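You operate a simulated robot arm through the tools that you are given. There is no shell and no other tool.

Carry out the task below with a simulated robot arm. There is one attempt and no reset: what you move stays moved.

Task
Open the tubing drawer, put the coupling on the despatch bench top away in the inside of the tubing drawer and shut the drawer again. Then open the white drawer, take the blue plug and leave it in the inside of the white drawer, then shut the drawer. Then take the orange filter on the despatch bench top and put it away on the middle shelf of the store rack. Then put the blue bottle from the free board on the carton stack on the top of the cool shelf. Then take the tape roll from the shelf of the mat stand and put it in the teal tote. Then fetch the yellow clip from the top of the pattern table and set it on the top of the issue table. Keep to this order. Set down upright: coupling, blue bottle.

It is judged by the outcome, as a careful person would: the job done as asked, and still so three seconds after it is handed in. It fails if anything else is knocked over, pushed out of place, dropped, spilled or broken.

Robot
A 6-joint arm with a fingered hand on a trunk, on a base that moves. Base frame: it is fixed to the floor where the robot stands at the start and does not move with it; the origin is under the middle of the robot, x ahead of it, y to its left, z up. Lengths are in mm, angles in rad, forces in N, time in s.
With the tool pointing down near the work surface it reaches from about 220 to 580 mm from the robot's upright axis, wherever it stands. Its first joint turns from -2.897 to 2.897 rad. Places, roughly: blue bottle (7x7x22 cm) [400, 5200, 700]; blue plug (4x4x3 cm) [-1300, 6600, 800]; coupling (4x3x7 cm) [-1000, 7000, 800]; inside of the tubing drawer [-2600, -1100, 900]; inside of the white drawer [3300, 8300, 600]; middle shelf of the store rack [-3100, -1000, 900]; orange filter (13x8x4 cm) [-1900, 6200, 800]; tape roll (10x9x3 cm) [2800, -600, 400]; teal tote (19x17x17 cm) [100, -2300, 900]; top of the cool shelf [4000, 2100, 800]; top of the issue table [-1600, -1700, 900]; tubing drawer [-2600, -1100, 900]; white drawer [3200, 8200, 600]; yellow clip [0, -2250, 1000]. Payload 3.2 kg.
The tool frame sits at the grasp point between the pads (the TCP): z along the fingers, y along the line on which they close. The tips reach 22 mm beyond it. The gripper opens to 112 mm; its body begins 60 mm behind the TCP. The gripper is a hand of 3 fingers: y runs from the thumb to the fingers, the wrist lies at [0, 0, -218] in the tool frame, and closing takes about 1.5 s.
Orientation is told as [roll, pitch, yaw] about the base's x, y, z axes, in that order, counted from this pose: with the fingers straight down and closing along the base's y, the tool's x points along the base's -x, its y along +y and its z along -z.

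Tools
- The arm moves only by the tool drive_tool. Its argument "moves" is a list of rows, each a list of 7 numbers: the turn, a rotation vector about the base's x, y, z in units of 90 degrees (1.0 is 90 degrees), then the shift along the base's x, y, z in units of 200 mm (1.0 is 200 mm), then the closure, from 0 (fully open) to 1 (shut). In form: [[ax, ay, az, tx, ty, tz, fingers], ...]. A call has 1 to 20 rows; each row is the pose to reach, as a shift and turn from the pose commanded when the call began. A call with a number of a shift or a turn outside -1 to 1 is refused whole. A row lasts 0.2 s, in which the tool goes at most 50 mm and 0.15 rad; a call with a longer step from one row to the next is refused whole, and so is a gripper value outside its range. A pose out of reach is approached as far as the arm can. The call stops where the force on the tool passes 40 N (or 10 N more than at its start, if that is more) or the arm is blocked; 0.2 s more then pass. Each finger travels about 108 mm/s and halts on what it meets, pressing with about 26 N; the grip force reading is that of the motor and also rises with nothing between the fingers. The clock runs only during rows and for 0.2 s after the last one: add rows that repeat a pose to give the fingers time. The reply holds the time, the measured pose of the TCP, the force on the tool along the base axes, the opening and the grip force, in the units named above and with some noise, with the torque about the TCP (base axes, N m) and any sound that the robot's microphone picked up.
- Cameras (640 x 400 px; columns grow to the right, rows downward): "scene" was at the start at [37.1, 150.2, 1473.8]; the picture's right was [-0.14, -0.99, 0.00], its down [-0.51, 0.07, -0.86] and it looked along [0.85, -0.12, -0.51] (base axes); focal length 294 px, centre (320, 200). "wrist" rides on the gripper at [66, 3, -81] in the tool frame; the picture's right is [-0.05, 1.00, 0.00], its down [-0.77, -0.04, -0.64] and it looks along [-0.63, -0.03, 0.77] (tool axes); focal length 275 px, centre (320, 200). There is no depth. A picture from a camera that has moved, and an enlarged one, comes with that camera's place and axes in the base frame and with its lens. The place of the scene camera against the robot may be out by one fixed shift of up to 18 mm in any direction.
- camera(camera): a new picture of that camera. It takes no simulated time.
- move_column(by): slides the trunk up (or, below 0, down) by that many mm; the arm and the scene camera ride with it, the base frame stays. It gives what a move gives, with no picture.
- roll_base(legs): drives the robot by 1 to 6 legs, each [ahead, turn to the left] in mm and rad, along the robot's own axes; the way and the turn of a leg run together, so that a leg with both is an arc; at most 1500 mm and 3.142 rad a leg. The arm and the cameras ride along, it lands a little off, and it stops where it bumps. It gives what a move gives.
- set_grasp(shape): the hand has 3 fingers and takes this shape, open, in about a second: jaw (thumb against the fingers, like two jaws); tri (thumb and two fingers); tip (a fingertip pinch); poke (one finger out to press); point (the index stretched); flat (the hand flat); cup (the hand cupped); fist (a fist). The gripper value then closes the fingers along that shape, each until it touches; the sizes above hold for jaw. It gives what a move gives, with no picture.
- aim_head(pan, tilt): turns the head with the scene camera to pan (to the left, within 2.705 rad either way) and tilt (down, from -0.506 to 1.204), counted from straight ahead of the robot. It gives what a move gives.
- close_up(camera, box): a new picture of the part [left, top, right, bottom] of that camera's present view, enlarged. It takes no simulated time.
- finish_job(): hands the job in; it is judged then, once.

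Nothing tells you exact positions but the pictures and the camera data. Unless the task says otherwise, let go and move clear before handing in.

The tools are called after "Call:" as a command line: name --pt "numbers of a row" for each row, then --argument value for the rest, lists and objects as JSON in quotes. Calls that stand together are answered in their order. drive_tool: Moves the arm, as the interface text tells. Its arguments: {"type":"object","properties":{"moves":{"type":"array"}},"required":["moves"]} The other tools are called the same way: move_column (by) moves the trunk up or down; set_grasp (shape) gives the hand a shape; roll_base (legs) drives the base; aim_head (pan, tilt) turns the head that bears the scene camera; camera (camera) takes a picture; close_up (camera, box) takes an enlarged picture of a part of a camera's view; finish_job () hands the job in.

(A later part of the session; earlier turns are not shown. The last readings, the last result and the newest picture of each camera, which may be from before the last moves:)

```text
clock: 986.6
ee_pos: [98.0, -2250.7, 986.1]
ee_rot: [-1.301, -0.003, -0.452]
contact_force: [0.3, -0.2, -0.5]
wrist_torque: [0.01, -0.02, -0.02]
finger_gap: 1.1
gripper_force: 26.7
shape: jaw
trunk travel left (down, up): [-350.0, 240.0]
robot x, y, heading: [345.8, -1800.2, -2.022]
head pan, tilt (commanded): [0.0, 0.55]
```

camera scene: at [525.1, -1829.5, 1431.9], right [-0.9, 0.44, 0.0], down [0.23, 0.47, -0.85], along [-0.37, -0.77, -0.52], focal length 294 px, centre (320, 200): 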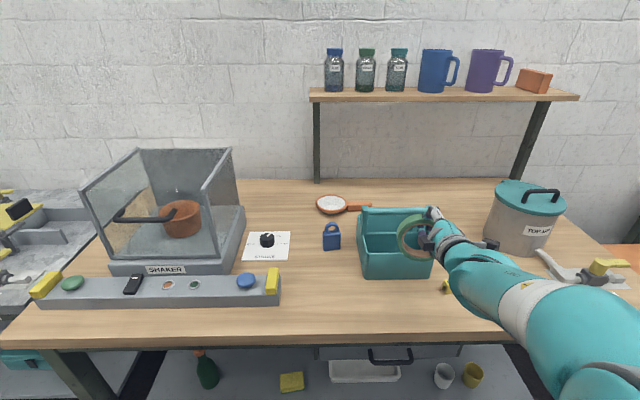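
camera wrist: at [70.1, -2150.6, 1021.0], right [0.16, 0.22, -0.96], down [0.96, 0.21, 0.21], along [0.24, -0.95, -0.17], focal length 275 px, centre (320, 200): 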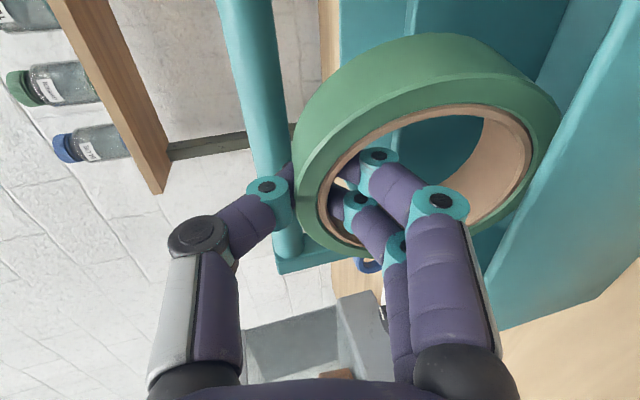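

Call:
move_column --by -5

Call:
move_column --by -5

Call:
close_up --camera "scene" --box '[330, 180, 490, 300]'

Call:
camera --camera "wrist"

```text
clock: 987.1
ee_pos: [97.3, -2251.0, 982.8]
ee_rot: [-1.308, -0.006, -0.452]
contact_force: [-0.3, 0.0, 11.8]
wrist_torque: [0.39, -0.04, 0.03]
finger_gap: 0.6
gripper_force: 26.0
shape: jaw
trunk travel left (down, up): [-345.0, 245.0]
robot x, y, heading: [344.9, -1804.6, -2.024]
head pan, tilt (commanded): [0.0, 0.55]
```

```text
clock: 987.6
ee_pos: [96.5, -2249.2, 979.9]
ee_rot: [-1.311, -0.005, -0.453]
contact_force: [-2.2, -3.0, 29.7]
wrist_torque: [0.95, -0.11, 0.06]
finger_gap: 0.0
gripper_force: 26.1
shape: jaw
trunk travel left (down, up): [-340.0, 250.0]
robot x, y, heading: [342.7, -1807.7, -2.023]
head pan, tilt (commanded): [0.0, 0.55]
```

```text
3.33 times, centred on (410, 240) of scene
camera zoom: at [489.8, -1902.5, 1338.3], right [-0.9, 0.44, 0.0], down [0.23, 0.47, -0.85], along [-0.37, -0.77, -0.52], focal length 982 px, centre (20, 67)
```

zoom: 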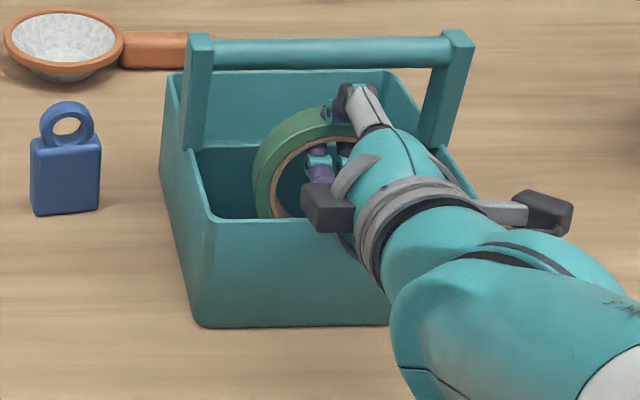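

```text
taken
camera wrist: at [70.8, -2149.6, 997.8], right [0.16, 0.21, -0.96], down [0.96, 0.21, 0.2], along [0.24, -0.96, -0.17], focal length 275 px, centre (320, 200)
```

wrist: 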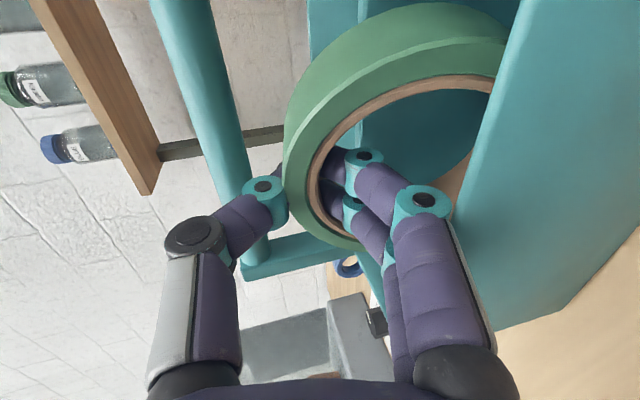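

The hand's knuckles just reached the front rim, with the roll deep in the pocket. Easing up 5 mm, opening slightly and sliding the fingers back out of the core.

Call:
move_column --by 6

Call:
drive_tool --pt "0 0 0 0 0 0 0.92" --pt "0 0 0 0 0 0 0.86" --pt "0 0 0 0 0 0 0.8" --pt "0 0 0 0 0 0 0.78" --pt "0 0 0 0 0 0 0.78"

Call:
camera --camera "wrist"

Call:
close_up --camera "scene" --box '[330, 180, 490, 300]'

```text
clock: 988.2
ee_pos: [97.5, -2251.3, 979.6]
ee_rot: [-1.301, -0.003, -0.452]
contact_force: [-1.1, -4.0, 9.1]
wrist_torque: [0.24, -0.03, 0.04]
finger_gap: 0.0
gripper_force: 25.8
shape: jaw
trunk travel left (down, up): [-346.0, 244.0]
robot x, y, heading: [344.4, -1798.3, -2.019]
head pan, tilt (commanded): [0.0, 0.55]
```

```text
clock: 989.4
ee_pos: [95.9, -2251.1, 981.1]
ee_rot: [-1.303, -0.004, -0.451]
contact_force: [-0.2, 0.3, -1.3]
wrist_torque: [-0.01, 0.0, -0.01]
finger_gap: 24.6
gripper_force: 0.0
shape: jaw
trunk travel left (down, up): [-346.0, 244.0]
robot x, y, heading: [344.7, -1802.3, -2.021]
head pan, tilt (commanded): [0.0, 0.55]
```

```text
taken
camera wrist: at [70.1, -2150.5, 1000.5], right [0.16, 0.22, -0.96], down [0.96, 0.21, 0.21], along [0.24, -0.95, -0.17], focal length 275 px, centre (320, 200)
```

wrist: 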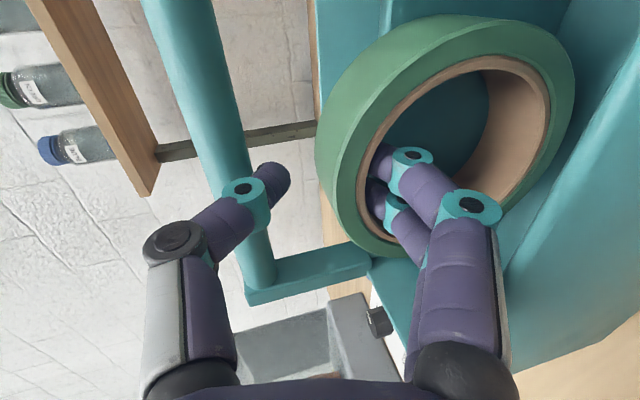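

```text
3.33 times, centred on (410, 240) of scene
camera zoom: at [488.7, -1904.4, 1343.9], right [-0.9, 0.44, 0.0], down [0.23, 0.47, -0.85], along [-0.37, -0.77, -0.52], focal length 982 px, centre (20, 67)
```

zoom: 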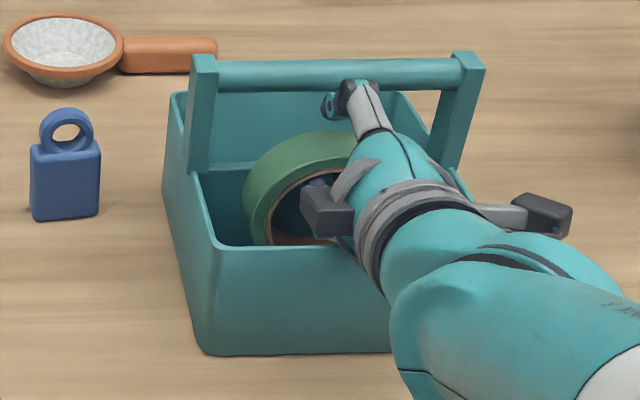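

The roll has settled standing in the tote's front pocket. Sliding the fingers back out along the tool axis, then up.

Call:
drive_tool --pt "0 0 0 0.022 0.045 0.005 0.78" --pt "0 0 0 0.045 0.092 0.014 0.78" --pt "0 0 0 0.0675 0.1385 0.03 0.78" --pt "0 0 0 0.075 0.155 0.06 0.85" --pt "0 0 0 0.075 0.155 0.12 0.9"

Call:
camera --camera "wrist"

Call:
close_up --camera "scene" --box '[330, 180, 490, 300]'

```text
clock: 990.6
ee_pos: [111.8, -2218.3, 1005.3]
ee_rot: [-1.301, -0.005, -0.451]
contact_force: [-0.1, -0.4, -1.3]
wrist_torque: [0.01, 0.01, -0.01]
finger_gap: 11.7
gripper_force: 0.1
shape: jaw
trunk travel left (down, up): [-346.0, 244.0]
robot x, y, heading: [345.2, -1798.6, -2.023]
head pan, tilt (commanded): [0.0, 0.55]
```

```text
taken
camera wrist: at [85.1, -2118.9, 1024.5], right [0.16, 0.22, -0.96], down [0.96, 0.21, 0.21], along [0.24, -0.95, -0.17], focal length 275 px, centre (320, 200)
```

wrist: 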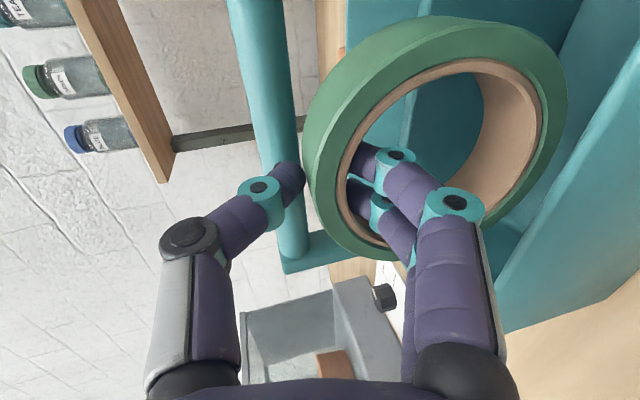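

```text
3.33 times, centred on (410, 240) of scene
camera zoom: at [488.7, -1904.4, 1343.9], right [-0.9, 0.44, 0.0], down [0.23, 0.47, -0.85], along [-0.37, -0.77, -0.52], focal length 982 px, centre (20, 67)
```

zoom: 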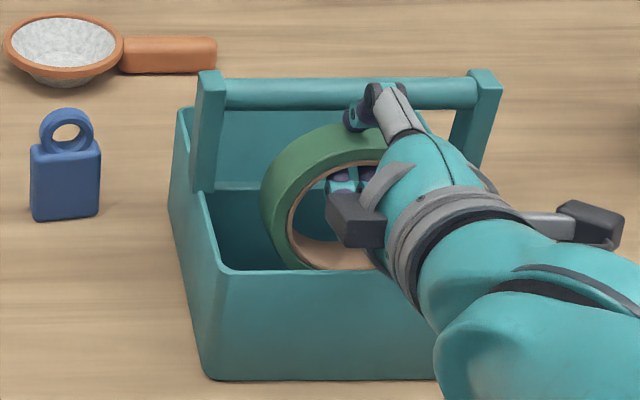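

My retreat dragged the tote a couple of centimetres: the knuckles caught its front wall while the fingers were still in the core. The knuckles are now just above the rim, so I'll rise a little more with the roll loose, then slide out.

Call:
drive_tool --pt "0 0 0 0 0 0.03 0.85" --pt "0 0 0 0 0 0.05 0.82" --pt "0 0 0 0 0 0.05 0.82"

Call:
camera --camera "wrist"

Call:
close_up --camera "scene" --box '[330, 180, 490, 300]'

```text
clock: 991.4
ee_pos: [113.3, -2220.2, 1015.9]
ee_rot: [-1.301, -0.004, -0.451]
contact_force: [0.0, 0.3, -0.5]
wrist_torque: [-0.02, 0.02, -0.02]
finger_gap: 20.4
gripper_force: 0.0
shape: jaw
trunk travel left (down, up): [-346.0, 244.0]
robot x, y, heading: [350.3, -1801.6, -2.026]
head pan, tilt (commanded): [0.0, 0.55]
```

```text
taken
camera wrist: at [85.3, -2119.1, 1035.6], right [0.16, 0.22, -0.96], down [0.96, 0.21, 0.21], along [0.24, -0.95, -0.17], focal length 275 px, centre (320, 200)
```

wrist: 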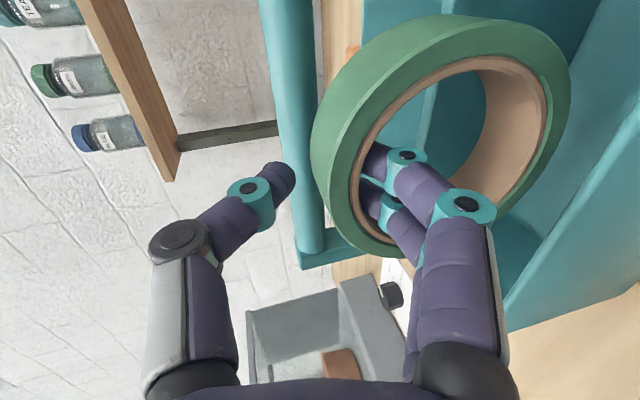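

```text
3.33 times, centred on (410, 240) of scene
camera zoom: at [488.7, -1904.4, 1343.9], right [-0.9, 0.44, 0.0], down [0.23, 0.47, -0.85], along [-0.37, -0.77, -0.52], focal length 982 px, centre (20, 67)
```

zoom: 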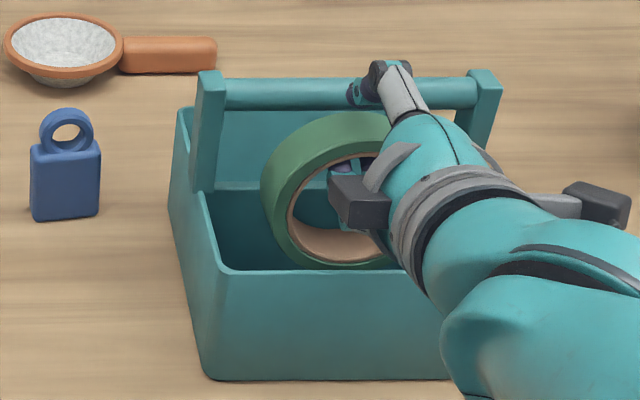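

The roll hangs loosely on the fingertips with its lower part below the rim, and the knuckles are now above the rim. Withdrawing horizontally: the front wall will hold the roll back as the fingers slide out.

Call:
drive_tool --pt "0 0 0 0.013 0.027 0 0.82" --pt "0 0 0 0.026 0.054 0 0.82" --pt "0 0 0 0.039 0.081 0 0.82" --pt "0 0 0 0.052 0.108 0 0.82"

Call:
close_up --camera "scene" --box '[330, 180, 490, 300]'

Call:
camera --camera "wrist"

```text
clock: 992.4
ee_pos: [121.0, -2198.8, 1017.0]
ee_rot: [-1.302, -0.004, -0.453]
contact_force: [0.6, 0.3, -0.9]
wrist_torque: [0.0, -0.01, -0.02]
finger_gap: 20.1
gripper_force: 0.1
shape: jaw
trunk travel left (down, up): [-346.0, 244.0]
robot x, y, heading: [340.9, -1803.1, -2.02]
head pan, tilt (commanded): [0.0, 0.55]
```

```text
3.33 times, centred on (410, 240) of scene
camera zoom: at [488.7, -1904.4, 1343.9], right [-0.9, 0.44, 0.0], down [0.23, 0.47, -0.85], along [-0.37, -0.77, -0.52], focal length 982 px, centre (20, 67)
```

zoom: 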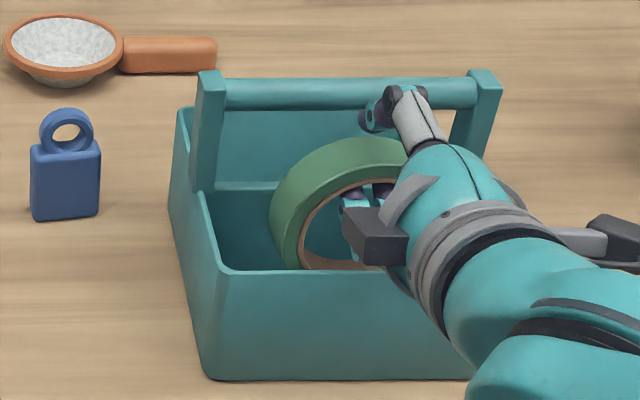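

```text
taken
camera wrist: at [95.5, -2098.0, 1035.1], right [0.16, 0.22, -0.96], down [0.96, 0.21, 0.21], along [0.24, -0.95, -0.17], focal length 275 px, centre (320, 200)
```

wrist: 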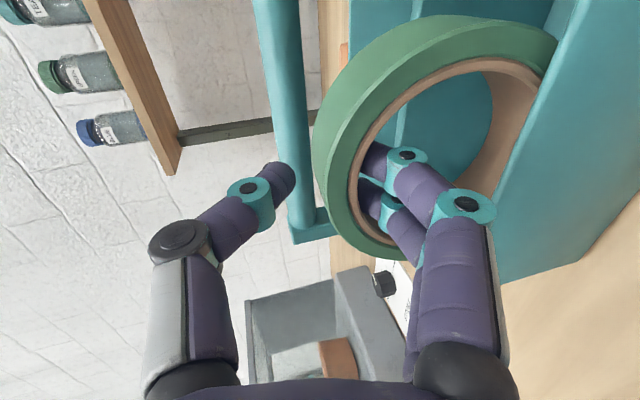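

Call:
drive_tool --pt "0 0 0 0.01 0.022 0 0.82" --pt "0 0 0 0.02 0.044 0 0.82" --pt "0 0 0 0.03 0.066 0 0.82" --pt "0 0 0 0.042 0.088 0 0.82"

Call:
close_up --camera "scene" --box '[330, 180, 490, 300]'

Call:
camera --camera "wrist"

```text
clock: 993.4
ee_pos: [129.8, -2181.0, 1015.3]
ee_rot: [-1.301, -0.003, -0.45]
contact_force: [0.5, 0.2, -1.3]
wrist_torque: [0.02, 0.0, -0.01]
finger_gap: 20.2
gripper_force: 0.2
shape: jaw
trunk travel left (down, up): [-346.0, 244.0]
robot x, y, heading: [343.8, -1802.1, -2.03]
head pan, tilt (commanded): [0.0, 0.55]
```

```text
3.33 times, centred on (410, 240) of scene
camera zoom: at [488.7, -1904.4, 1343.9], right [-0.9, 0.44, 0.0], down [0.23, 0.47, -0.85], along [-0.37, -0.77, -0.52], focal length 982 px, centre (20, 67)
```

zoom: 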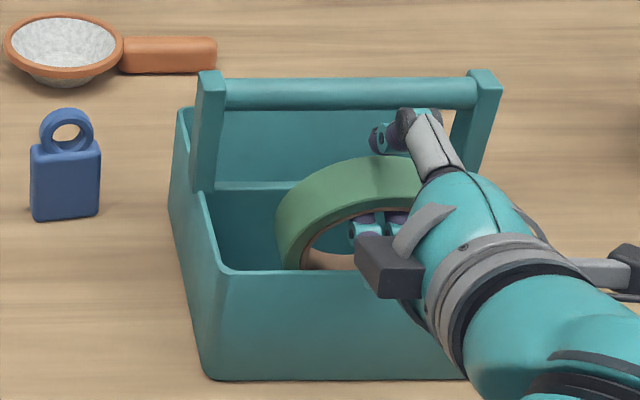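

```text
taken
camera wrist: at [103.5, -2080.7, 1034.3], right [0.16, 0.22, -0.96], down [0.96, 0.21, 0.21], along [0.24, -0.95, -0.17], focal length 275 px, centre (320, 200)
```

wrist: 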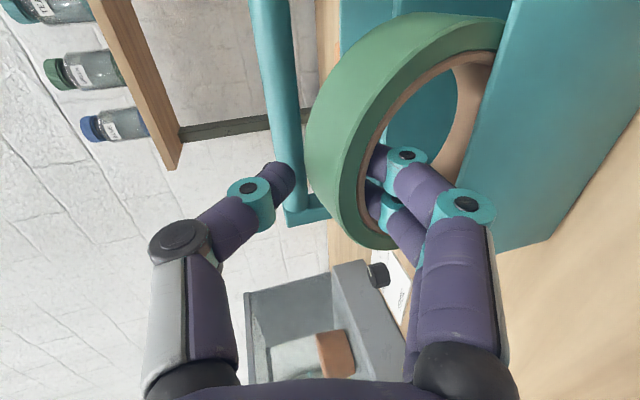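

The fingertips act like a hook on the roll. I'll go back in, open the fingers fully (making them straight, and lowering the roll to near the pocket floor), and then withdraw horizontally.

Call:
drive_tool --pt "0 0 0 -0.02 -0.045 0.02 0.82" --pt "0 0 0 -0.045 -0.095 0.04 0.82" --pt "0 0 0 -0.07 -0.145 0.05 0.82" --pt "0 0 0 -0.09 -0.19 0.055 0.82" --pt "0 0 0 -0.09 -0.19 0.055 0.7" --pt "0 0 0 -0.09 -0.19 0.055 0.5" --pt "0 0 0 -0.09 -0.19 0.055 0.3" --pt "0 0 0 -0.09 -0.19 0.055 0.15" --pt "0 0 0 -0.09 -0.19 0.055 0.15"

Call:
close_up --camera "scene" --box '[330, 180, 490, 300]'

Call:
camera --camera "wrist"

```text
clock: 995.4
ee_pos: [112.2, -2218.7, 1026.5]
ee_rot: [-1.301, -0.003, -0.452]
contact_force: [-0.4, 0.6, -0.5]
wrist_torque: [-0.01, -0.01, 0.01]
finger_gap: 95.1
gripper_force: 0.1
shape: jaw
trunk travel left (down, up): [-346.0, 244.0]
robot x, y, heading: [345.3, -1803.0, -2.021]
head pan, tilt (commanded): [0.0, 0.55]
```

```text
3.33 times, centred on (410, 240) of scene
camera zoom: at [488.7, -1904.3, 1343.9], right [-0.9, 0.44, 0.0], down [0.23, 0.47, -0.85], along [-0.37, -0.77, -0.52], focal length 982 px, centre (20, 67)
```

zoom: 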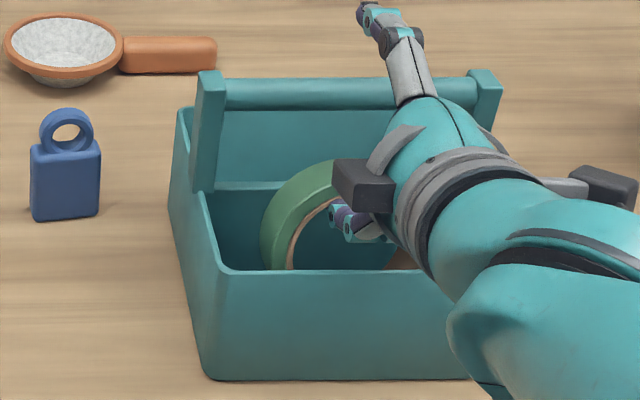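

```text
taken
camera wrist: at [85.4, -2118.9, 1045.5], right [0.16, 0.22, -0.96], down [0.96, 0.21, 0.21], along [0.24, -0.95, -0.17], focal length 275 px, centre (320, 200)
```

wrist: 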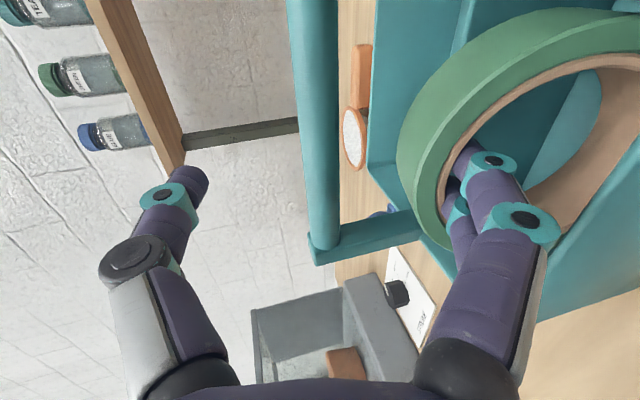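

The roll is now lower in the pocket with the open fingers just inside its core. Withdrawing horizontally.

Call:
drive_tool --pt "0 0 0 0.02 0.04 0 0.15" --pt "0 0 0 0.04 0.08 0 0.15" --pt "0 0 0 0.06 0.12 0 0.15" --pt "0 0 0 0.08 0.16 0 0.15" --pt "0 0 0 0.1 0.2 0 0.15"

Call:
close_up --camera "scene" --box '[330, 180, 490, 300]'

Call:
camera --camera "wrist"

```text
clock: 996.6
ee_pos: [131.5, -2176.6, 1026.2]
ee_rot: [-1.302, -0.006, -0.451]
contact_force: [0.0, -0.5, 0.1]
wrist_torque: [0.01, 0.0, 0.01]
finger_gap: 95.5
gripper_force: 0.0
shape: jaw
trunk travel left (down, up): [-346.0, 244.0]
robot x, y, heading: [346.5, -1799.2, -2.027]
head pan, tilt (commanded): [0.0, 0.55]
```

```text
3.33 times, centred on (410, 240) of scene
camera zoom: at [488.7, -1904.3, 1344.0], right [-0.9, 0.44, 0.0], down [0.23, 0.47, -0.85], along [-0.37, -0.77, -0.52], focal length 982 px, centre (20, 67)
```

zoom: 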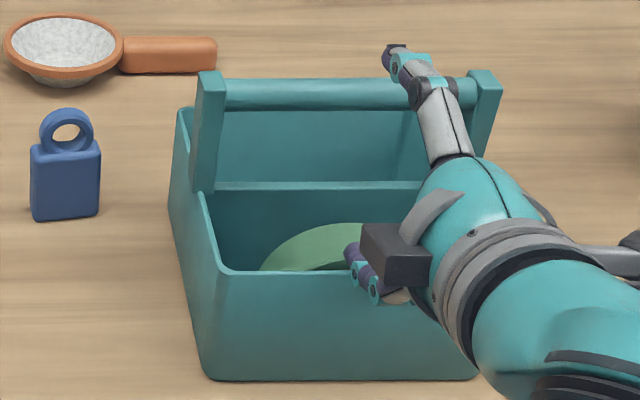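

```text
taken
camera wrist: at [105.8, -2077.5, 1045.0], right [0.16, 0.22, -0.96], down [0.96, 0.21, 0.21], along [0.24, -0.95, -0.17], focal length 275 px, centre (320, 200)
```

wrist: 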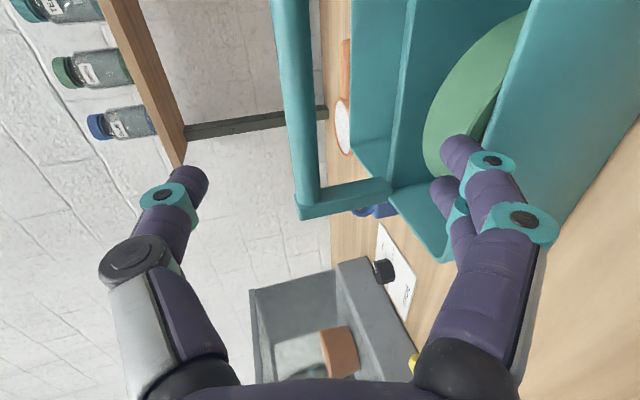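

The roll is now in the tote, and the fingers are free. The tote ended up ~38 mm nearer the table edge than before, so I'll nudge it gently back with closed fingers at its front wall.

Call:
drive_tool --pt "0 0 0 0.01 0.03 0.1 0.3" --pt "0 0 0 0.05 0.12 0.15 0.5" --pt "0 0 0 0.1 0.22 0.15 0.7" --pt "0 0 0 0.16 0.34 0.15 0.9" --pt "0 0 0 0.2 0.43 0.1 1" --pt "0 0 0 0.2 0.43 0.1 1"

Call:
move_column --by -108

Call:
camera --camera "scene"

Call:
camera --camera "wrist"

```text
clock: 997.6
ee_pos: [144.2, -2134.7, 999.3]
ee_rot: [-1.117, -0.061, -0.452]
contact_force: [0.4, 0.5, -0.2]
wrist_torque: [0.01, 0.0, -0.04]
finger_gap: 0.1
gripper_force: 10.5
shape: jaw
trunk travel left (down, up): [-346.0, 244.0]
robot x, y, heading: [344.0, -1802.7, -2.024]
head pan, tilt (commanded): [0.0, 0.55]
stopped in row 5: the arm was blocked; the commanded pose is now the measured one
```

```text
clock: 999.0
ee_pos: [144.3, -2134.9, 889.0]
ee_rot: [-1.119, -0.061, -0.449]
contact_force: [-0.1, 0.6, 0.9]
wrist_torque: [0.02, 0.04, -0.02]
finger_gap: 0.1
gripper_force: 25.7
shape: jaw
trunk travel left (down, up): [-238.0, 352.0]
robot x, y, heading: [344.9, -1805.2, -2.02]
head pan, tilt (commanded): [0.0, 0.55]
```

```text
taken
camera scene: at [488.7, -1904.3, 1235.4], right [-0.9, 0.44, 0.0], down [0.23, 0.47, -0.85], along [-0.37, -0.77, -0.52], focal length 294 px, centre (320, 200)
```

scene: 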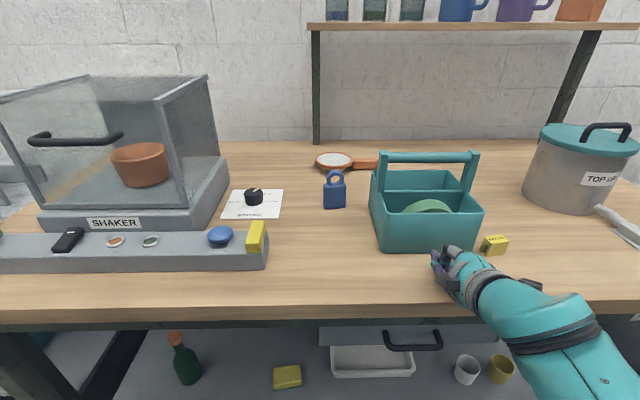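

```text
taken
camera wrist: at [115.1, -2038.2, 919.4], right [0.28, 0.35, -0.89], down [0.92, 0.18, 0.36], along [0.28, -0.92, -0.27], focal length 275 px, centre (320, 200)
```

wrist: 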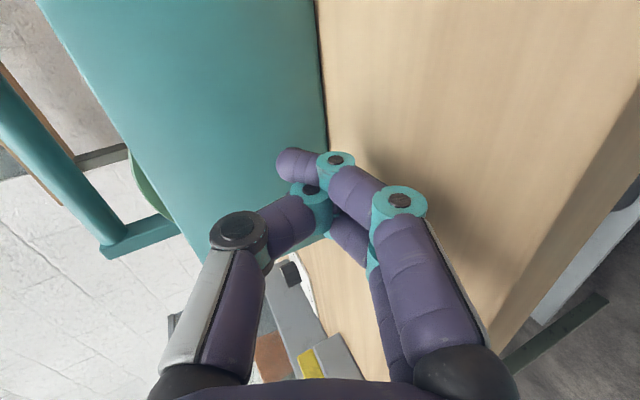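

The hand sits just in front of the tote (the arm stopped early near a limit, but nothing is touched). Raising it a little and pushing the tote gently back.

Call:
move_column --by 14

Call:
drive_tool --pt "0 0 0 -0.011 -0.0225 0 1" --pt "0 0 0 -0.0215 -0.045 0 1" --pt "0 0 0 -0.032 -0.0675 0 1" --pt "0 0 0 -0.043 -0.09 0 1" --pt "0 0 0 -0.054 -0.1125 0 1" --pt "0 0 0 -0.0645 -0.135 0 1"

Call:
close_up --camera "scene" --box '[330, 140, 530, 300]'

```text
clock: 999.7
ee_pos: [146.3, -2135.2, 903.6]
ee_rot: [-1.118, -0.063, -0.45]
contact_force: [-0.3, -0.5, -1.2]
wrist_torque: [-0.02, 0.02, 0.03]
finger_gap: 0.1
gripper_force: 26.2
shape: jaw
trunk travel left (down, up): [-252.0, 338.0]
robot x, y, heading: [347.5, -1801.0, -2.026]
head pan, tilt (commanded): [0.0, 0.55]
```

```text
clock: 1001.1
ee_pos: [132.1, -2162.8, 904.1]
ee_rot: [-1.119, -0.06, -0.446]
contact_force: [-0.1, 0.6, -0.5]
wrist_torque: [-0.01, 0.0, -0.01]
finger_gap: 0.0
gripper_force: 25.9
shape: jaw
trunk travel left (down, up): [-252.0, 338.0]
robot x, y, heading: [344.1, -1800.7, -2.023]
head pan, tilt (commanded): [0.0, 0.55]
```

```text
2.50 times, centred on (430, 220) of scene
camera zoom: at [488.8, -1904.1, 1250.0], right [-0.9, 0.44, 0.0], down [0.23, 0.47, -0.85], along [-0.37, -0.77, -0.52], focal length 736 px, centre (45, 150)
```

zoom: 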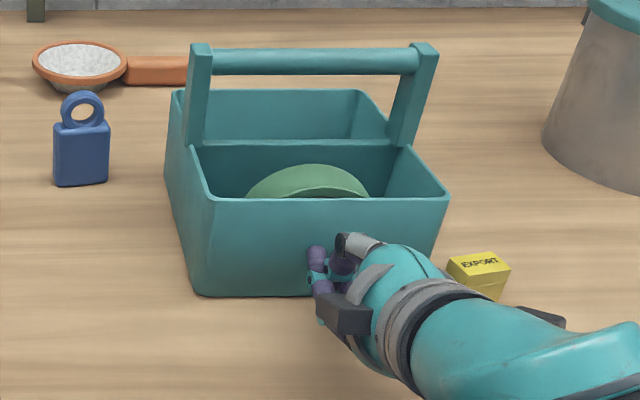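

The tape lies inside the tote. Continuing the gentle push.

Call:
drive_tool --pt "0 0 0 -0.011 -0.0225 0 1" --pt "0 0 0 -0.0215 -0.045 0 1" --pt "0 0 0 -0.032 -0.0675 0 1" --pt "0 0 0 -0.043 -0.09 0 1" --pt "0 0 0 -0.054 -0.1125 0 1"

Call:
close_up --camera "scene" --box '[330, 140, 530, 300]'

```text
clock: 1002.3
ee_pos: [122.0, -2185.7, 903.6]
ee_rot: [-1.12, -0.063, -0.448]
contact_force: [-0.2, 1.6, -0.1]
wrist_torque: [-0.01, 0.01, -0.02]
finger_gap: 0.1
gripper_force: 26.2
shape: jaw
trunk travel left (down, up): [-252.0, 338.0]
robot x, y, heading: [345.6, -1802.9, -2.022]
head pan, tilt (commanded): [0.0, 0.55]
```

```text
2.50 times, centred on (430, 220) of scene
camera zoom: at [488.8, -1904.2, 1250.0], right [-0.9, 0.44, 0.0], down [0.23, 0.47, -0.85], along [-0.37, -0.77, -0.52], focal length 736 px, centre (45, 150)
```

zoom: 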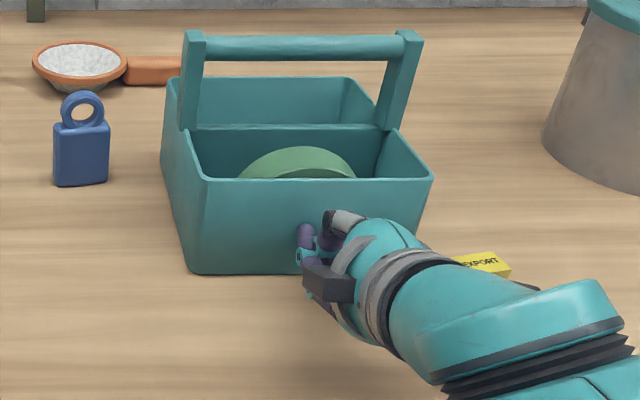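

Call:
drive_tool --pt "0 0 0 -0.011 -0.0225 0 1" --pt "0 0 0 -0.0215 -0.045 0 1" --pt "0 0 0 -0.025 -0.053 0 1"

Call:
close_up --camera "scene" --box '[330, 140, 530, 300]'

Call:
drive_tool --pt "0 0 0 0.03 0.07 0.02 1" --pt "0 0 0 0.06 0.14 0.08 1" --pt "0 0 0 0.09 0.2 0.16 1" --pt "0 0 0 0.12 0.26 0.24 1"

Call:
camera --camera "scene"

```text
clock: 1003.1
ee_pos: [117.6, -2194.8, 905.3]
ee_rot: [-1.118, -0.063, -0.449]
contact_force: [1.0, 1.0, 0.6]
wrist_torque: [-0.01, -0.01, 0.02]
finger_gap: 0.0
gripper_force: 26.1
shape: jaw
trunk travel left (down, up): [-252.0, 338.0]
robot x, y, heading: [341.6, -1804.2, -2.025]
head pan, tilt (commanded): [0.0, 0.55]
```

```text
2.50 times, centred on (430, 220) of scene
camera zoom: at [488.8, -1904.1, 1250.0], right [-0.9, 0.44, 0.0], down [0.23, 0.47, -0.85], along [-0.37, -0.77, -0.52], focal length 736 px, centre (45, 150)
```

zoom: 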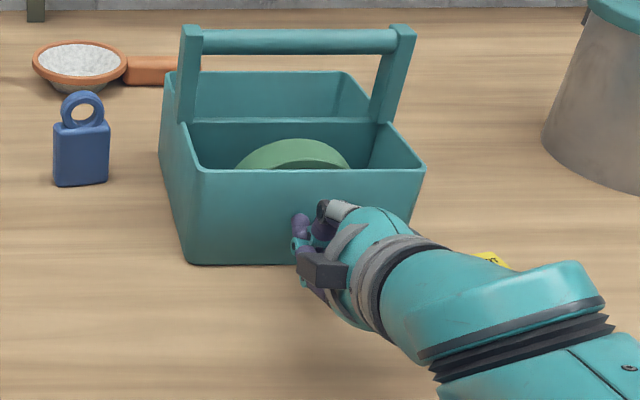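

```text
clock: 1004.1
ee_pos: [141.4, -2144.9, 952.5]
ee_rot: [-1.119, -0.061, -0.45]
contact_force: [0.9, 0.5, 0.6]
wrist_torque: [0.02, -0.02, 0.02]
finger_gap: 0.3
gripper_force: 26.1
shape: jaw
trunk travel left (down, up): [-252.0, 338.0]
robot x, y, heading: [343.3, -1799.9, -2.018]
head pan, tilt (commanded): [0.0, 0.55]
```

```text
taken
camera scene: at [488.7, -1904.4, 1249.9], right [-0.9, 0.44, 0.0], down [0.23, 0.47, -0.85], along [-0.37, -0.77, -0.52], focal length 294 px, centre (320, 200)
```

scene: 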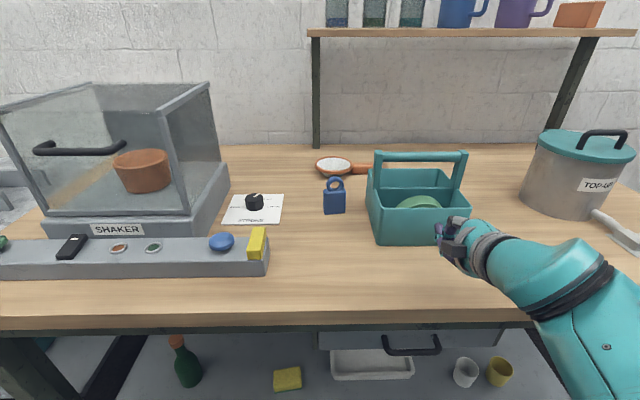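

The tote is back in its place with the tape inside. Now for the yellow clip: backing off and returning the hand to the plain hand-down posture.

Call:
roll_base --legs '[[-260, 0]]'

Call:
drive_tool --pt "0.08 -0.039 0 0 0.01 0.03 1" --pt "0.16 -0.078 0 0 0.02 0.06 0.9" --pt "0.24 -0.116 0 0 0.03 0.09 0.8" --pt "0.32 -0.155 0 0 0.04 0.12 0.7" --pt "0.4 -0.194 0 0 0.05 0.15 0.6" --pt "0.48 -0.2325 0 0 0.06 0.18 0.5" --pt "0.56 -0.271 0 0 0.07 0.21 0.5" --pt "0.641 -0.31 0 0 0.08 0.24 0.5"

Call:
move_column --by 180

```text
clock: 1005.9
ee_pos: [256.3, -1909.1, 953.2]
ee_rot: [-1.119, -0.063, -0.448]
contact_force: [-0.1, 0.6, -0.9]
wrist_torque: [0.03, -0.02, -0.02]
finger_gap: 0.0
gripper_force: 26.1
shape: jaw
trunk travel left (down, up): [-252.0, 338.0]
robot x, y, heading: [456.8, -1566.3, -2.029]
head pan, tilt (commanded): [0.0, 0.55]
```

```text
clock: 1007.7
ee_pos: [259.0, -1887.2, 983.4]
ee_rot: [-0.001, -0.028, -0.506]
contact_force: [0.0, 0.0, -0.8]
wrist_torque: [0.01, 0.01, 0.0]
finger_gap: 55.5
gripper_force: 0.0
shape: jaw
out of reach, approached as far as the arm can: row 8
trunk travel left (down, up): [-252.0, 338.0]
robot x, y, heading: [457.1, -1565.6, -2.027]
head pan, tilt (commanded): [0.0, 0.55]
```

```text
clock: 1009.7
ee_pos: [259.9, -1886.9, 1161.7]
ee_rot: [0.0, -0.027, -0.507]
contact_force: [0.1, 0.3, -0.4]
wrist_torque: [0.02, -0.03, -0.01]
finger_gap: 55.6
gripper_force: 0.1
shape: jaw
trunk travel left (down, up): [-432.0, 158.0]
robot x, y, heading: [460.8, -1567.6, -2.022]
head pan, tilt (commanded): [0.0, 0.55]
```

Call:
drive_tool --pt "0 0 0.09 0 0 0 0.5" --pt "0 0 0.18 0 0 0 0.5" --pt "0 0 0.27 0 0 0 0.5" --pt "0 0 0.36 0 0 0 0.5" --pt "0 0 0.45 0 0 0 0.5" --pt "0 0 0.54 0 0 0 0.5" --pt "0 0 0.63 0 0 0 0.5" --pt "0 0 0.72 0 0 0 0.5" --pt "0 0 0.81 0 0 0 0.5" --pt "0 0 0.9 0 0 0 0.5" --pt "0 0 0.99 0 0 0 0.5"

Call:
drive_tool --pt "0 0 0.09 0 0 0 0.5" --pt "0 0 0.18 0 0 0 0.5" --pt "0 0 0.27 0 0 0 0.5" --pt "0 0 0.36 0 0 0 0.5" --pt "0 0 0.45 0 0 0 0.5" --pt "0 0 0.54 0 0 0 0.5" --pt "0 0 0.63 0 0 0 0.5" --pt "0 0 0.72 0 0 0 0.5" --pt "0 0 0.81 0 0 0 0.5" --pt "0 0 0.9 0 0 0 0.5" --pt "0 0 0.99 0 0 0 0.5"

Call:
drive_tool --pt "0 0 0.09 0 0 0 0.5" --pt "0 0 0.18 0 0 0 0.5" --pt "0 0 0.27 0 0 0 0.5" --pt "0 0 0.36 0 0 0 0.5" --pt "0 0 0.45 0 0 0 0.5" --pt "0 0 0.54 0 0 0 0.5" --pt "0 0 0.63 0 0 0 0.5" --pt "0 0 0.72 0 0 0 0.5" --pt "0 0 0.81 0 0 0 0.5" --pt "0 0 0.9 0 0 0 0.5" --pt "0 0 0.99 0 0 0 0.5"

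Call:
camera --camera "wrist"

Call:
camera --camera "scene"

```text
clock: 1012.1
ee_pos: [260.1, -1885.6, 1157.8]
ee_rot: [0.0, -0.026, 1.054]
contact_force: [-0.3, -1.0, -1.1]
wrist_torque: [-0.01, 0.04, -0.03]
finger_gap: 55.7
gripper_force: 0.1
shape: jaw
out of reach, approached as far as the arm can: row 5, 6, 7, 8, 9, 10, 11
trunk travel left (down, up): [-432.0, 158.0]
robot x, y, heading: [457.1, -1566.9, -2.024]
head pan, tilt (commanded): [0.0, 0.55]
```

```text
clock: 1014.5
ee_pos: [260.5, -1884.8, 1158.7]
ee_rot: [0.001, -0.029, 2.607]
contact_force: [0.7, 0.3, -0.4]
wrist_torque: [0.0, -0.01, 0.01]
finger_gap: 55.8
gripper_force: 0.2
shape: jaw
trunk travel left (down, up): [-432.0, 158.0]
robot x, y, heading: [460.7, -1568.0, -2.022]
head pan, tilt (commanded): [0.0, 0.55]
```

```text
clock: 1016.9
ee_pos: [258.9, -1886.3, 1158.2]
ee_rot: [0.0, -0.029, -2.123]
contact_force: [0.0, -0.5, 0.4]
wrist_torque: [-0.03, 0.04, -0.03]
finger_gap: 55.5
gripper_force: 0.1
shape: jaw
trunk travel left (down, up): [-432.0, 158.0]
robot x, y, heading: [459.5, -1565.5, -2.026]
head pan, tilt (commanded): [0.0, 0.55]
```

```text
taken
camera wrist: at [297.1, -1828.7, 1237.7], right [0.83, -0.56, 0.0], down [-0.42, -0.62, 0.66], along [-0.37, -0.54, -0.75], focal length 275 px, centre (320, 200)
```

wrist: 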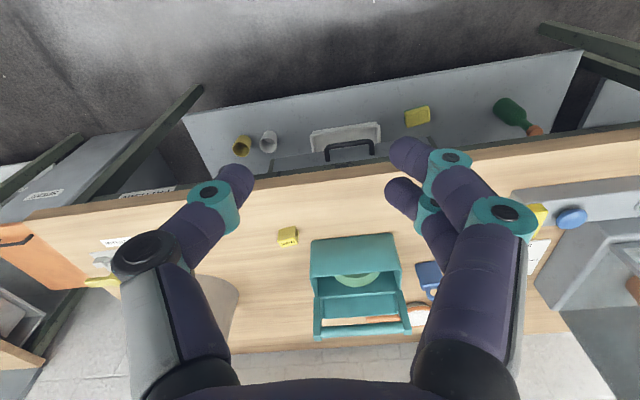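

```text
taken
camera scene: at [603.1, -1668.9, 1430.0], right [-0.9, 0.44, 0.0], down [0.23, 0.47, -0.85], along [-0.37, -0.77, -0.52], focal length 294 px, centre (320, 200)
```

scene: 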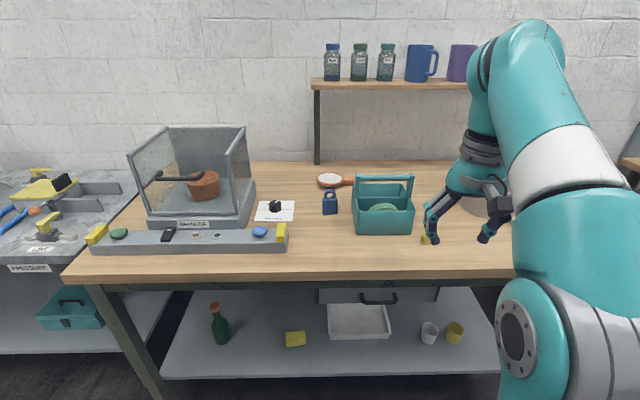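

The tote with the tape looks fine, and the clip lies to its right near (16, -2129). Rolling 200 mm forward and moving above the clip.

Call:
roll_base --legs '[[200, 0]]'

Call:
drive_tool --pt "0.004 -0.003 0.01 -0.15 -0.06 -0.08 0.45" --pt "0.008 -0.006 0.02 -0.3 -0.12 -0.16 0.45" --pt "0.012 -0.008 0.03 -0.45 -0.18 -0.24 0.45" --pt "0.016 -0.01 0.04 -0.6 -0.24 -0.32 0.45" --pt "0.0165 -0.0085 0.05 -0.75 -0.3 -0.4 0.45"

Call:
camera --camera "wrist"

```text
clock: 1018.5
ee_pos: [173.8, -2065.4, 1158.3]
ee_rot: [0.002, -0.027, -2.123]
contact_force: [-0.2, -0.5, -0.6]
wrist_torque: [0.04, 0.0, 0.03]
finger_gap: 55.9
gripper_force: 0.1
shape: jaw
trunk travel left (down, up): [-432.0, 158.0]
robot x, y, heading: [370.6, -1744.5, -2.017]
head pan, tilt (commanded): [0.0, 0.55]
```

```text
clock: 1019.7
ee_pos: [66.6, -2153.9, 1065.9]
ee_rot: [-0.002, 0.005, -2.042]
contact_force: [-0.7, -1.1, -0.4]
wrist_torque: [0.07, -0.03, -0.02]
finger_gap: 61.2
gripper_force: 0.1
shape: jaw
out of reach, approached as far as the arm can: row 4, 5
trunk travel left (down, up): [-432.0, 158.0]
robot x, y, heading: [372.7, -1745.6, -2.019]
head pan, tilt (commanded): [0.0, 0.55]
```

```text
taken
camera wrist: at [98.9, -2095.2, 1148.7], right [0.87, -0.5, 0.0], down [-0.38, -0.67, 0.63], along [-0.32, -0.55, -0.77], focal length 275 px, centre (320, 200)
```

wrist: 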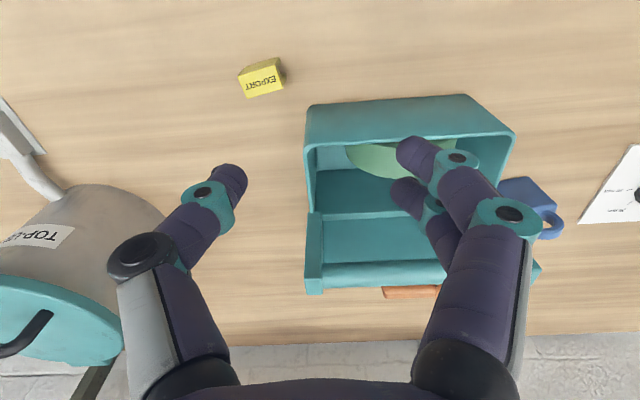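

Call:
close_up --camera "wrist" --box '[210, 30, 330, 130]'

```text
4.00 times, centred on (270, 80) of wrist
camera zoom: at [98.9, -2095.2, 1148.7], right [0.87, -0.5, 0.0], down [-0.38, -0.67, 0.63], along [-0.32, -0.55, -0.77], focal length 1101 px, centre (520, 680)
```

zoom: 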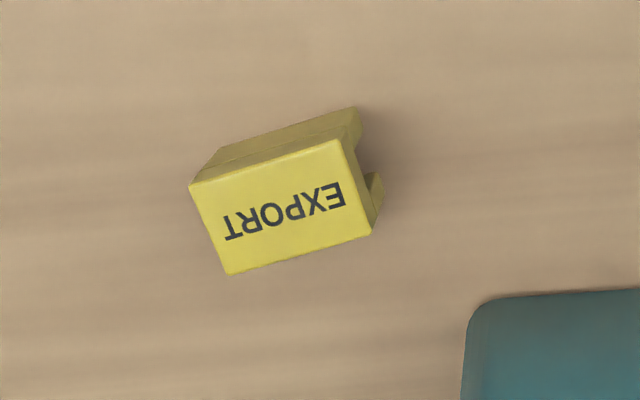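

The clip is a 36×20 mm block at (15, -2134), turned ~-15°. I'll first move right/back away from the tote, turn the hand to grip across its short side, and then come down.

Call:
drive_tool --pt "0 0 -0.05 -0.06 0.07 0 0.45" --pt "0 0 -0.13 -0.12 0.14 0 0.5" --pt "0 0 -0.21 -0.18 0.21 0 0.55" --pt "0 0 -0.3 -0.2 0.25 0 0.55" --pt "0 0 -0.39 -0.2 0.27 -0.05 0.55" --pt "0 0 -0.48 -0.2 0.27 -0.1 0.55" --pt "0 0 -0.57 -0.2 0.27 -0.15 0.55" --pt "0 0 -0.66 -0.2 0.27 -0.2 0.55" --pt "0 0 -0.75 -0.2 0.27 -0.25 0.55" --pt "0 0 -0.84 -0.2 0.27 -0.3 0.55"

Call:
camera --camera "wrist"

Call:
camera --camera "scene"

```text
clock: 1021.9
ee_pos: [27.8, -2094.1, 1009.1]
ee_rot: [-0.001, 0.002, 2.916]
contact_force: [-1.1, -0.6, 0.4]
wrist_torque: [0.0, -0.02, -0.01]
finger_gap: 51.1
gripper_force: 0.0
shape: jaw
trunk travel left (down, up): [-432.0, 158.0]
robot x, y, heading: [370.4, -1743.3, -2.018]
head pan, tilt (commanded): [0.0, 0.55]
```

```text
taken
camera wrist: at [90.4, -2111.0, 1090.2], right [-0.27, -0.96, 0.0], down [-0.74, 0.21, 0.63], along [-0.61, 0.17, -0.77], focal length 275 px, centre (320, 200)
```

wrist: 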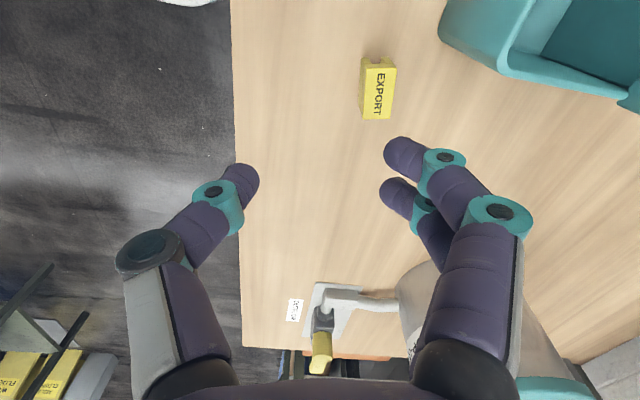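

```text
taken
camera scene: at [516.6, -1847.0, 1430.0], right [-0.9, 0.44, 0.0], down [0.23, 0.47, -0.85], along [-0.37, -0.77, -0.52], focal length 294 px, centre (320, 200)
```

scene: 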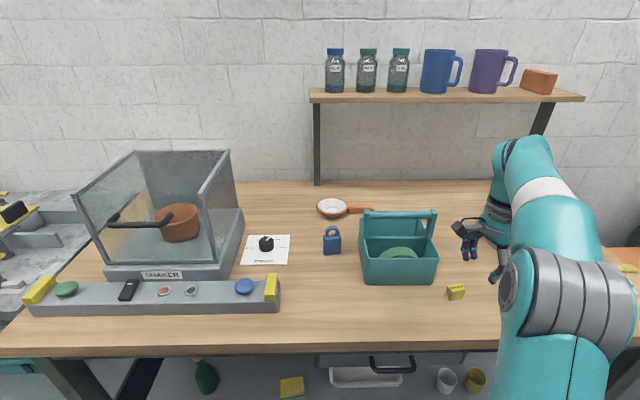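

Gripping this way would bring the finger knuckles against the tote's side. I'll turn the hand 180° so the single thumb is on the far side instead.

Call:
drive_tool --pt "0 0 -0.09 0 0 0 0.55" --pt "0 0 -0.18 0 0 0 0.55" --pt "0 0 -0.27 0 0 0 0.6" --pt "0 0 -0.36 0 0 0 0.6" --pt "0 0 -0.45 0 0 0 0.6" --pt "0 0 -0.54 0 0 0 0.6" --pt "0 0 -0.63 0 0 0 0.6" --pt "0 0 -0.72 0 0 0 0.6" --pt "0 0 -0.81 0 0 0 0.6" --pt "0 0 -0.9 0 0 0 0.6" --pt "0 0 -0.995 0 0 0 0.6"

Call:
drive_tool --pt "0 0 -0.09 0 0 0 0.6" --pt "0 0 -0.18 0 0 0 0.6" --pt "0 0 -0.27 0 0 0 0.6" --pt "0 0 -0.36 0 0 0 0.6" --pt "0 0 -0.45 0 0 0 0.6" --pt "0 0 -0.54 0 0 0 0.6" --pt "0 0 -0.63 0 0 0 0.6" --pt "0 0 -0.72 0 0 0 0.6" --pt "0 0 -0.81 0 0 0 0.6" --pt "0 0 -0.9 0 0 0 0.6" --pt "0 0 -0.995 0 0 0 0.6"

Call:
camera --camera "wrist"

```text
clock: 1024.3
ee_pos: [28.9, -2093.0, 1009.6]
ee_rot: [-0.002, 0.002, 1.356]
contact_force: [0.1, 0.6, -0.6]
wrist_torque: [0.02, -0.03, -0.01]
finger_gap: 45.4
gripper_force: 0.1
shape: jaw
trunk travel left (down, up): [-432.0, 158.0]
robot x, y, heading: [373.0, -1746.3, -2.027]
head pan, tilt (commanded): [0.0, 0.55]
```

```text
clock: 1026.7
ee_pos: [27.4, -2093.8, 1008.5]
ee_rot: [-0.002, 0.001, -0.208]
contact_force: [-0.6, 0.1, 0.0]
wrist_torque: [-0.01, 0.01, -0.02]
finger_gap: 45.5
gripper_force: 0.0
shape: jaw
trunk travel left (down, up): [-432.0, 158.0]
robot x, y, heading: [371.2, -1740.4, -2.023]
head pan, tilt (commanded): [0.0, 0.55]
```

```text
taken
camera wrist: at [-38.0, -2076.5, 1090.7], right [0.25, 0.97, 0.0], down [0.75, -0.19, 0.64], along [0.61, -0.16, -0.77], focal length 275 px, centre (320, 200)
```

wrist: 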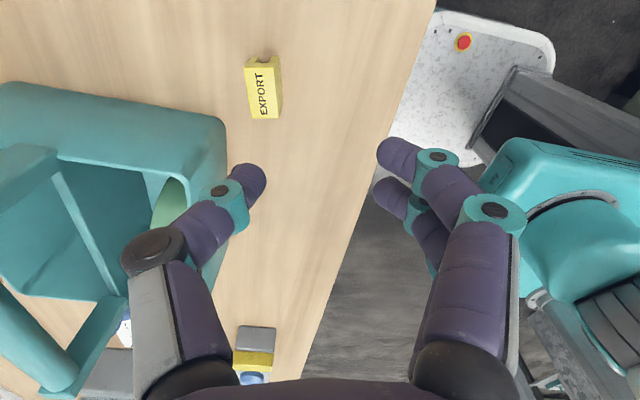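

Call:
drive_tool --pt "0 0 0 -0.015 -0.05 -0.1 0.6" --pt "0 0 0 -0.03 -0.1 -0.2 0.6" --pt "0 0 0 -0.045 -0.15 -0.3 0.6" --pt "0 0 0 -0.057 -0.196 -0.35 0.6" --pt "0 0 0 -0.057 -0.196 -0.35 0.6"

Call:
camera --camera "wrist"

```text
clock: 1027.9
ee_pos: [15.9, -2135.0, 937.0]
ee_rot: [-0.003, 0.001, -0.206]
contact_force: [-0.2, 0.3, 0.1]
wrist_torque: [0.02, -0.02, 0.0]
finger_gap: 45.4
gripper_force: 0.0
shape: jaw
trunk travel left (down, up): [-432.0, 158.0]
robot x, y, heading: [368.0, -1746.6, -2.025]
head pan, tilt (commanded): [0.0, 0.55]
```

```text
taken
camera wrist: at [-49.5, -2117.5, 1019.6], right [0.25, 0.97, 0.0], down [0.75, -0.19, 0.64], along [0.61, -0.16, -0.77], focal length 275 px, centre (320, 200)
```

wrist: 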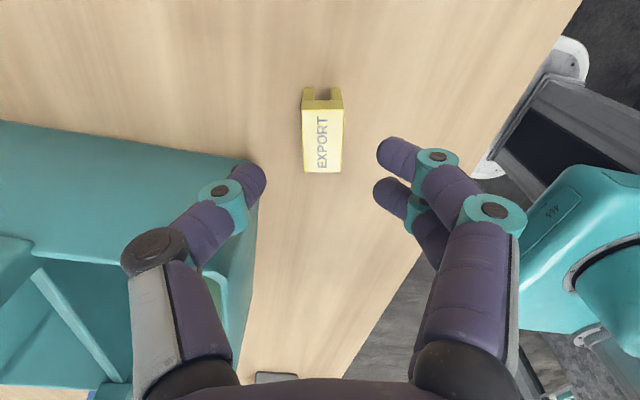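

Centred, with the thumb clear of the tote. Descending to the clip.

Call:
drive_tool --pt "0 0 0 0 0 -0.08 0.6" --pt "0 0 0 0 0 -0.16 0.6" --pt "0 0 0 0 0 -0.21 0.6" --pt "0 0 0 0 0 -0.21 0.6"

Call:
camera --camera "wrist"

```text
clock: 1028.9
ee_pos: [17.8, -2133.0, 897.4]
ee_rot: [-0.002, 0.002, -0.205]
contact_force: [1.2, -0.1, 0.0]
wrist_torque: [0.0, 0.01, 0.01]
finger_gap: 45.4
gripper_force: 0.0
shape: jaw
trunk travel left (down, up): [-432.0, 158.0]
robot x, y, heading: [371.1, -1744.0, -2.025]
head pan, tilt (commanded): [0.0, 0.55]
```

```text
taken
camera wrist: at [-49.4, -2116.0, 978.8], right [0.25, 0.97, 0.0], down [0.75, -0.19, 0.63], along [0.61, -0.16, -0.77], focal length 275 px, centre (320, 200)
```

wrist: 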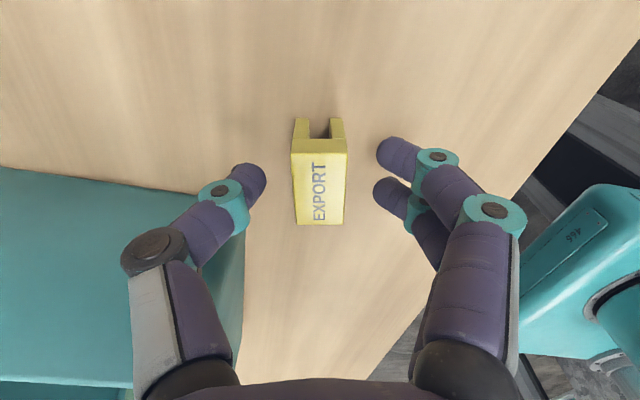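

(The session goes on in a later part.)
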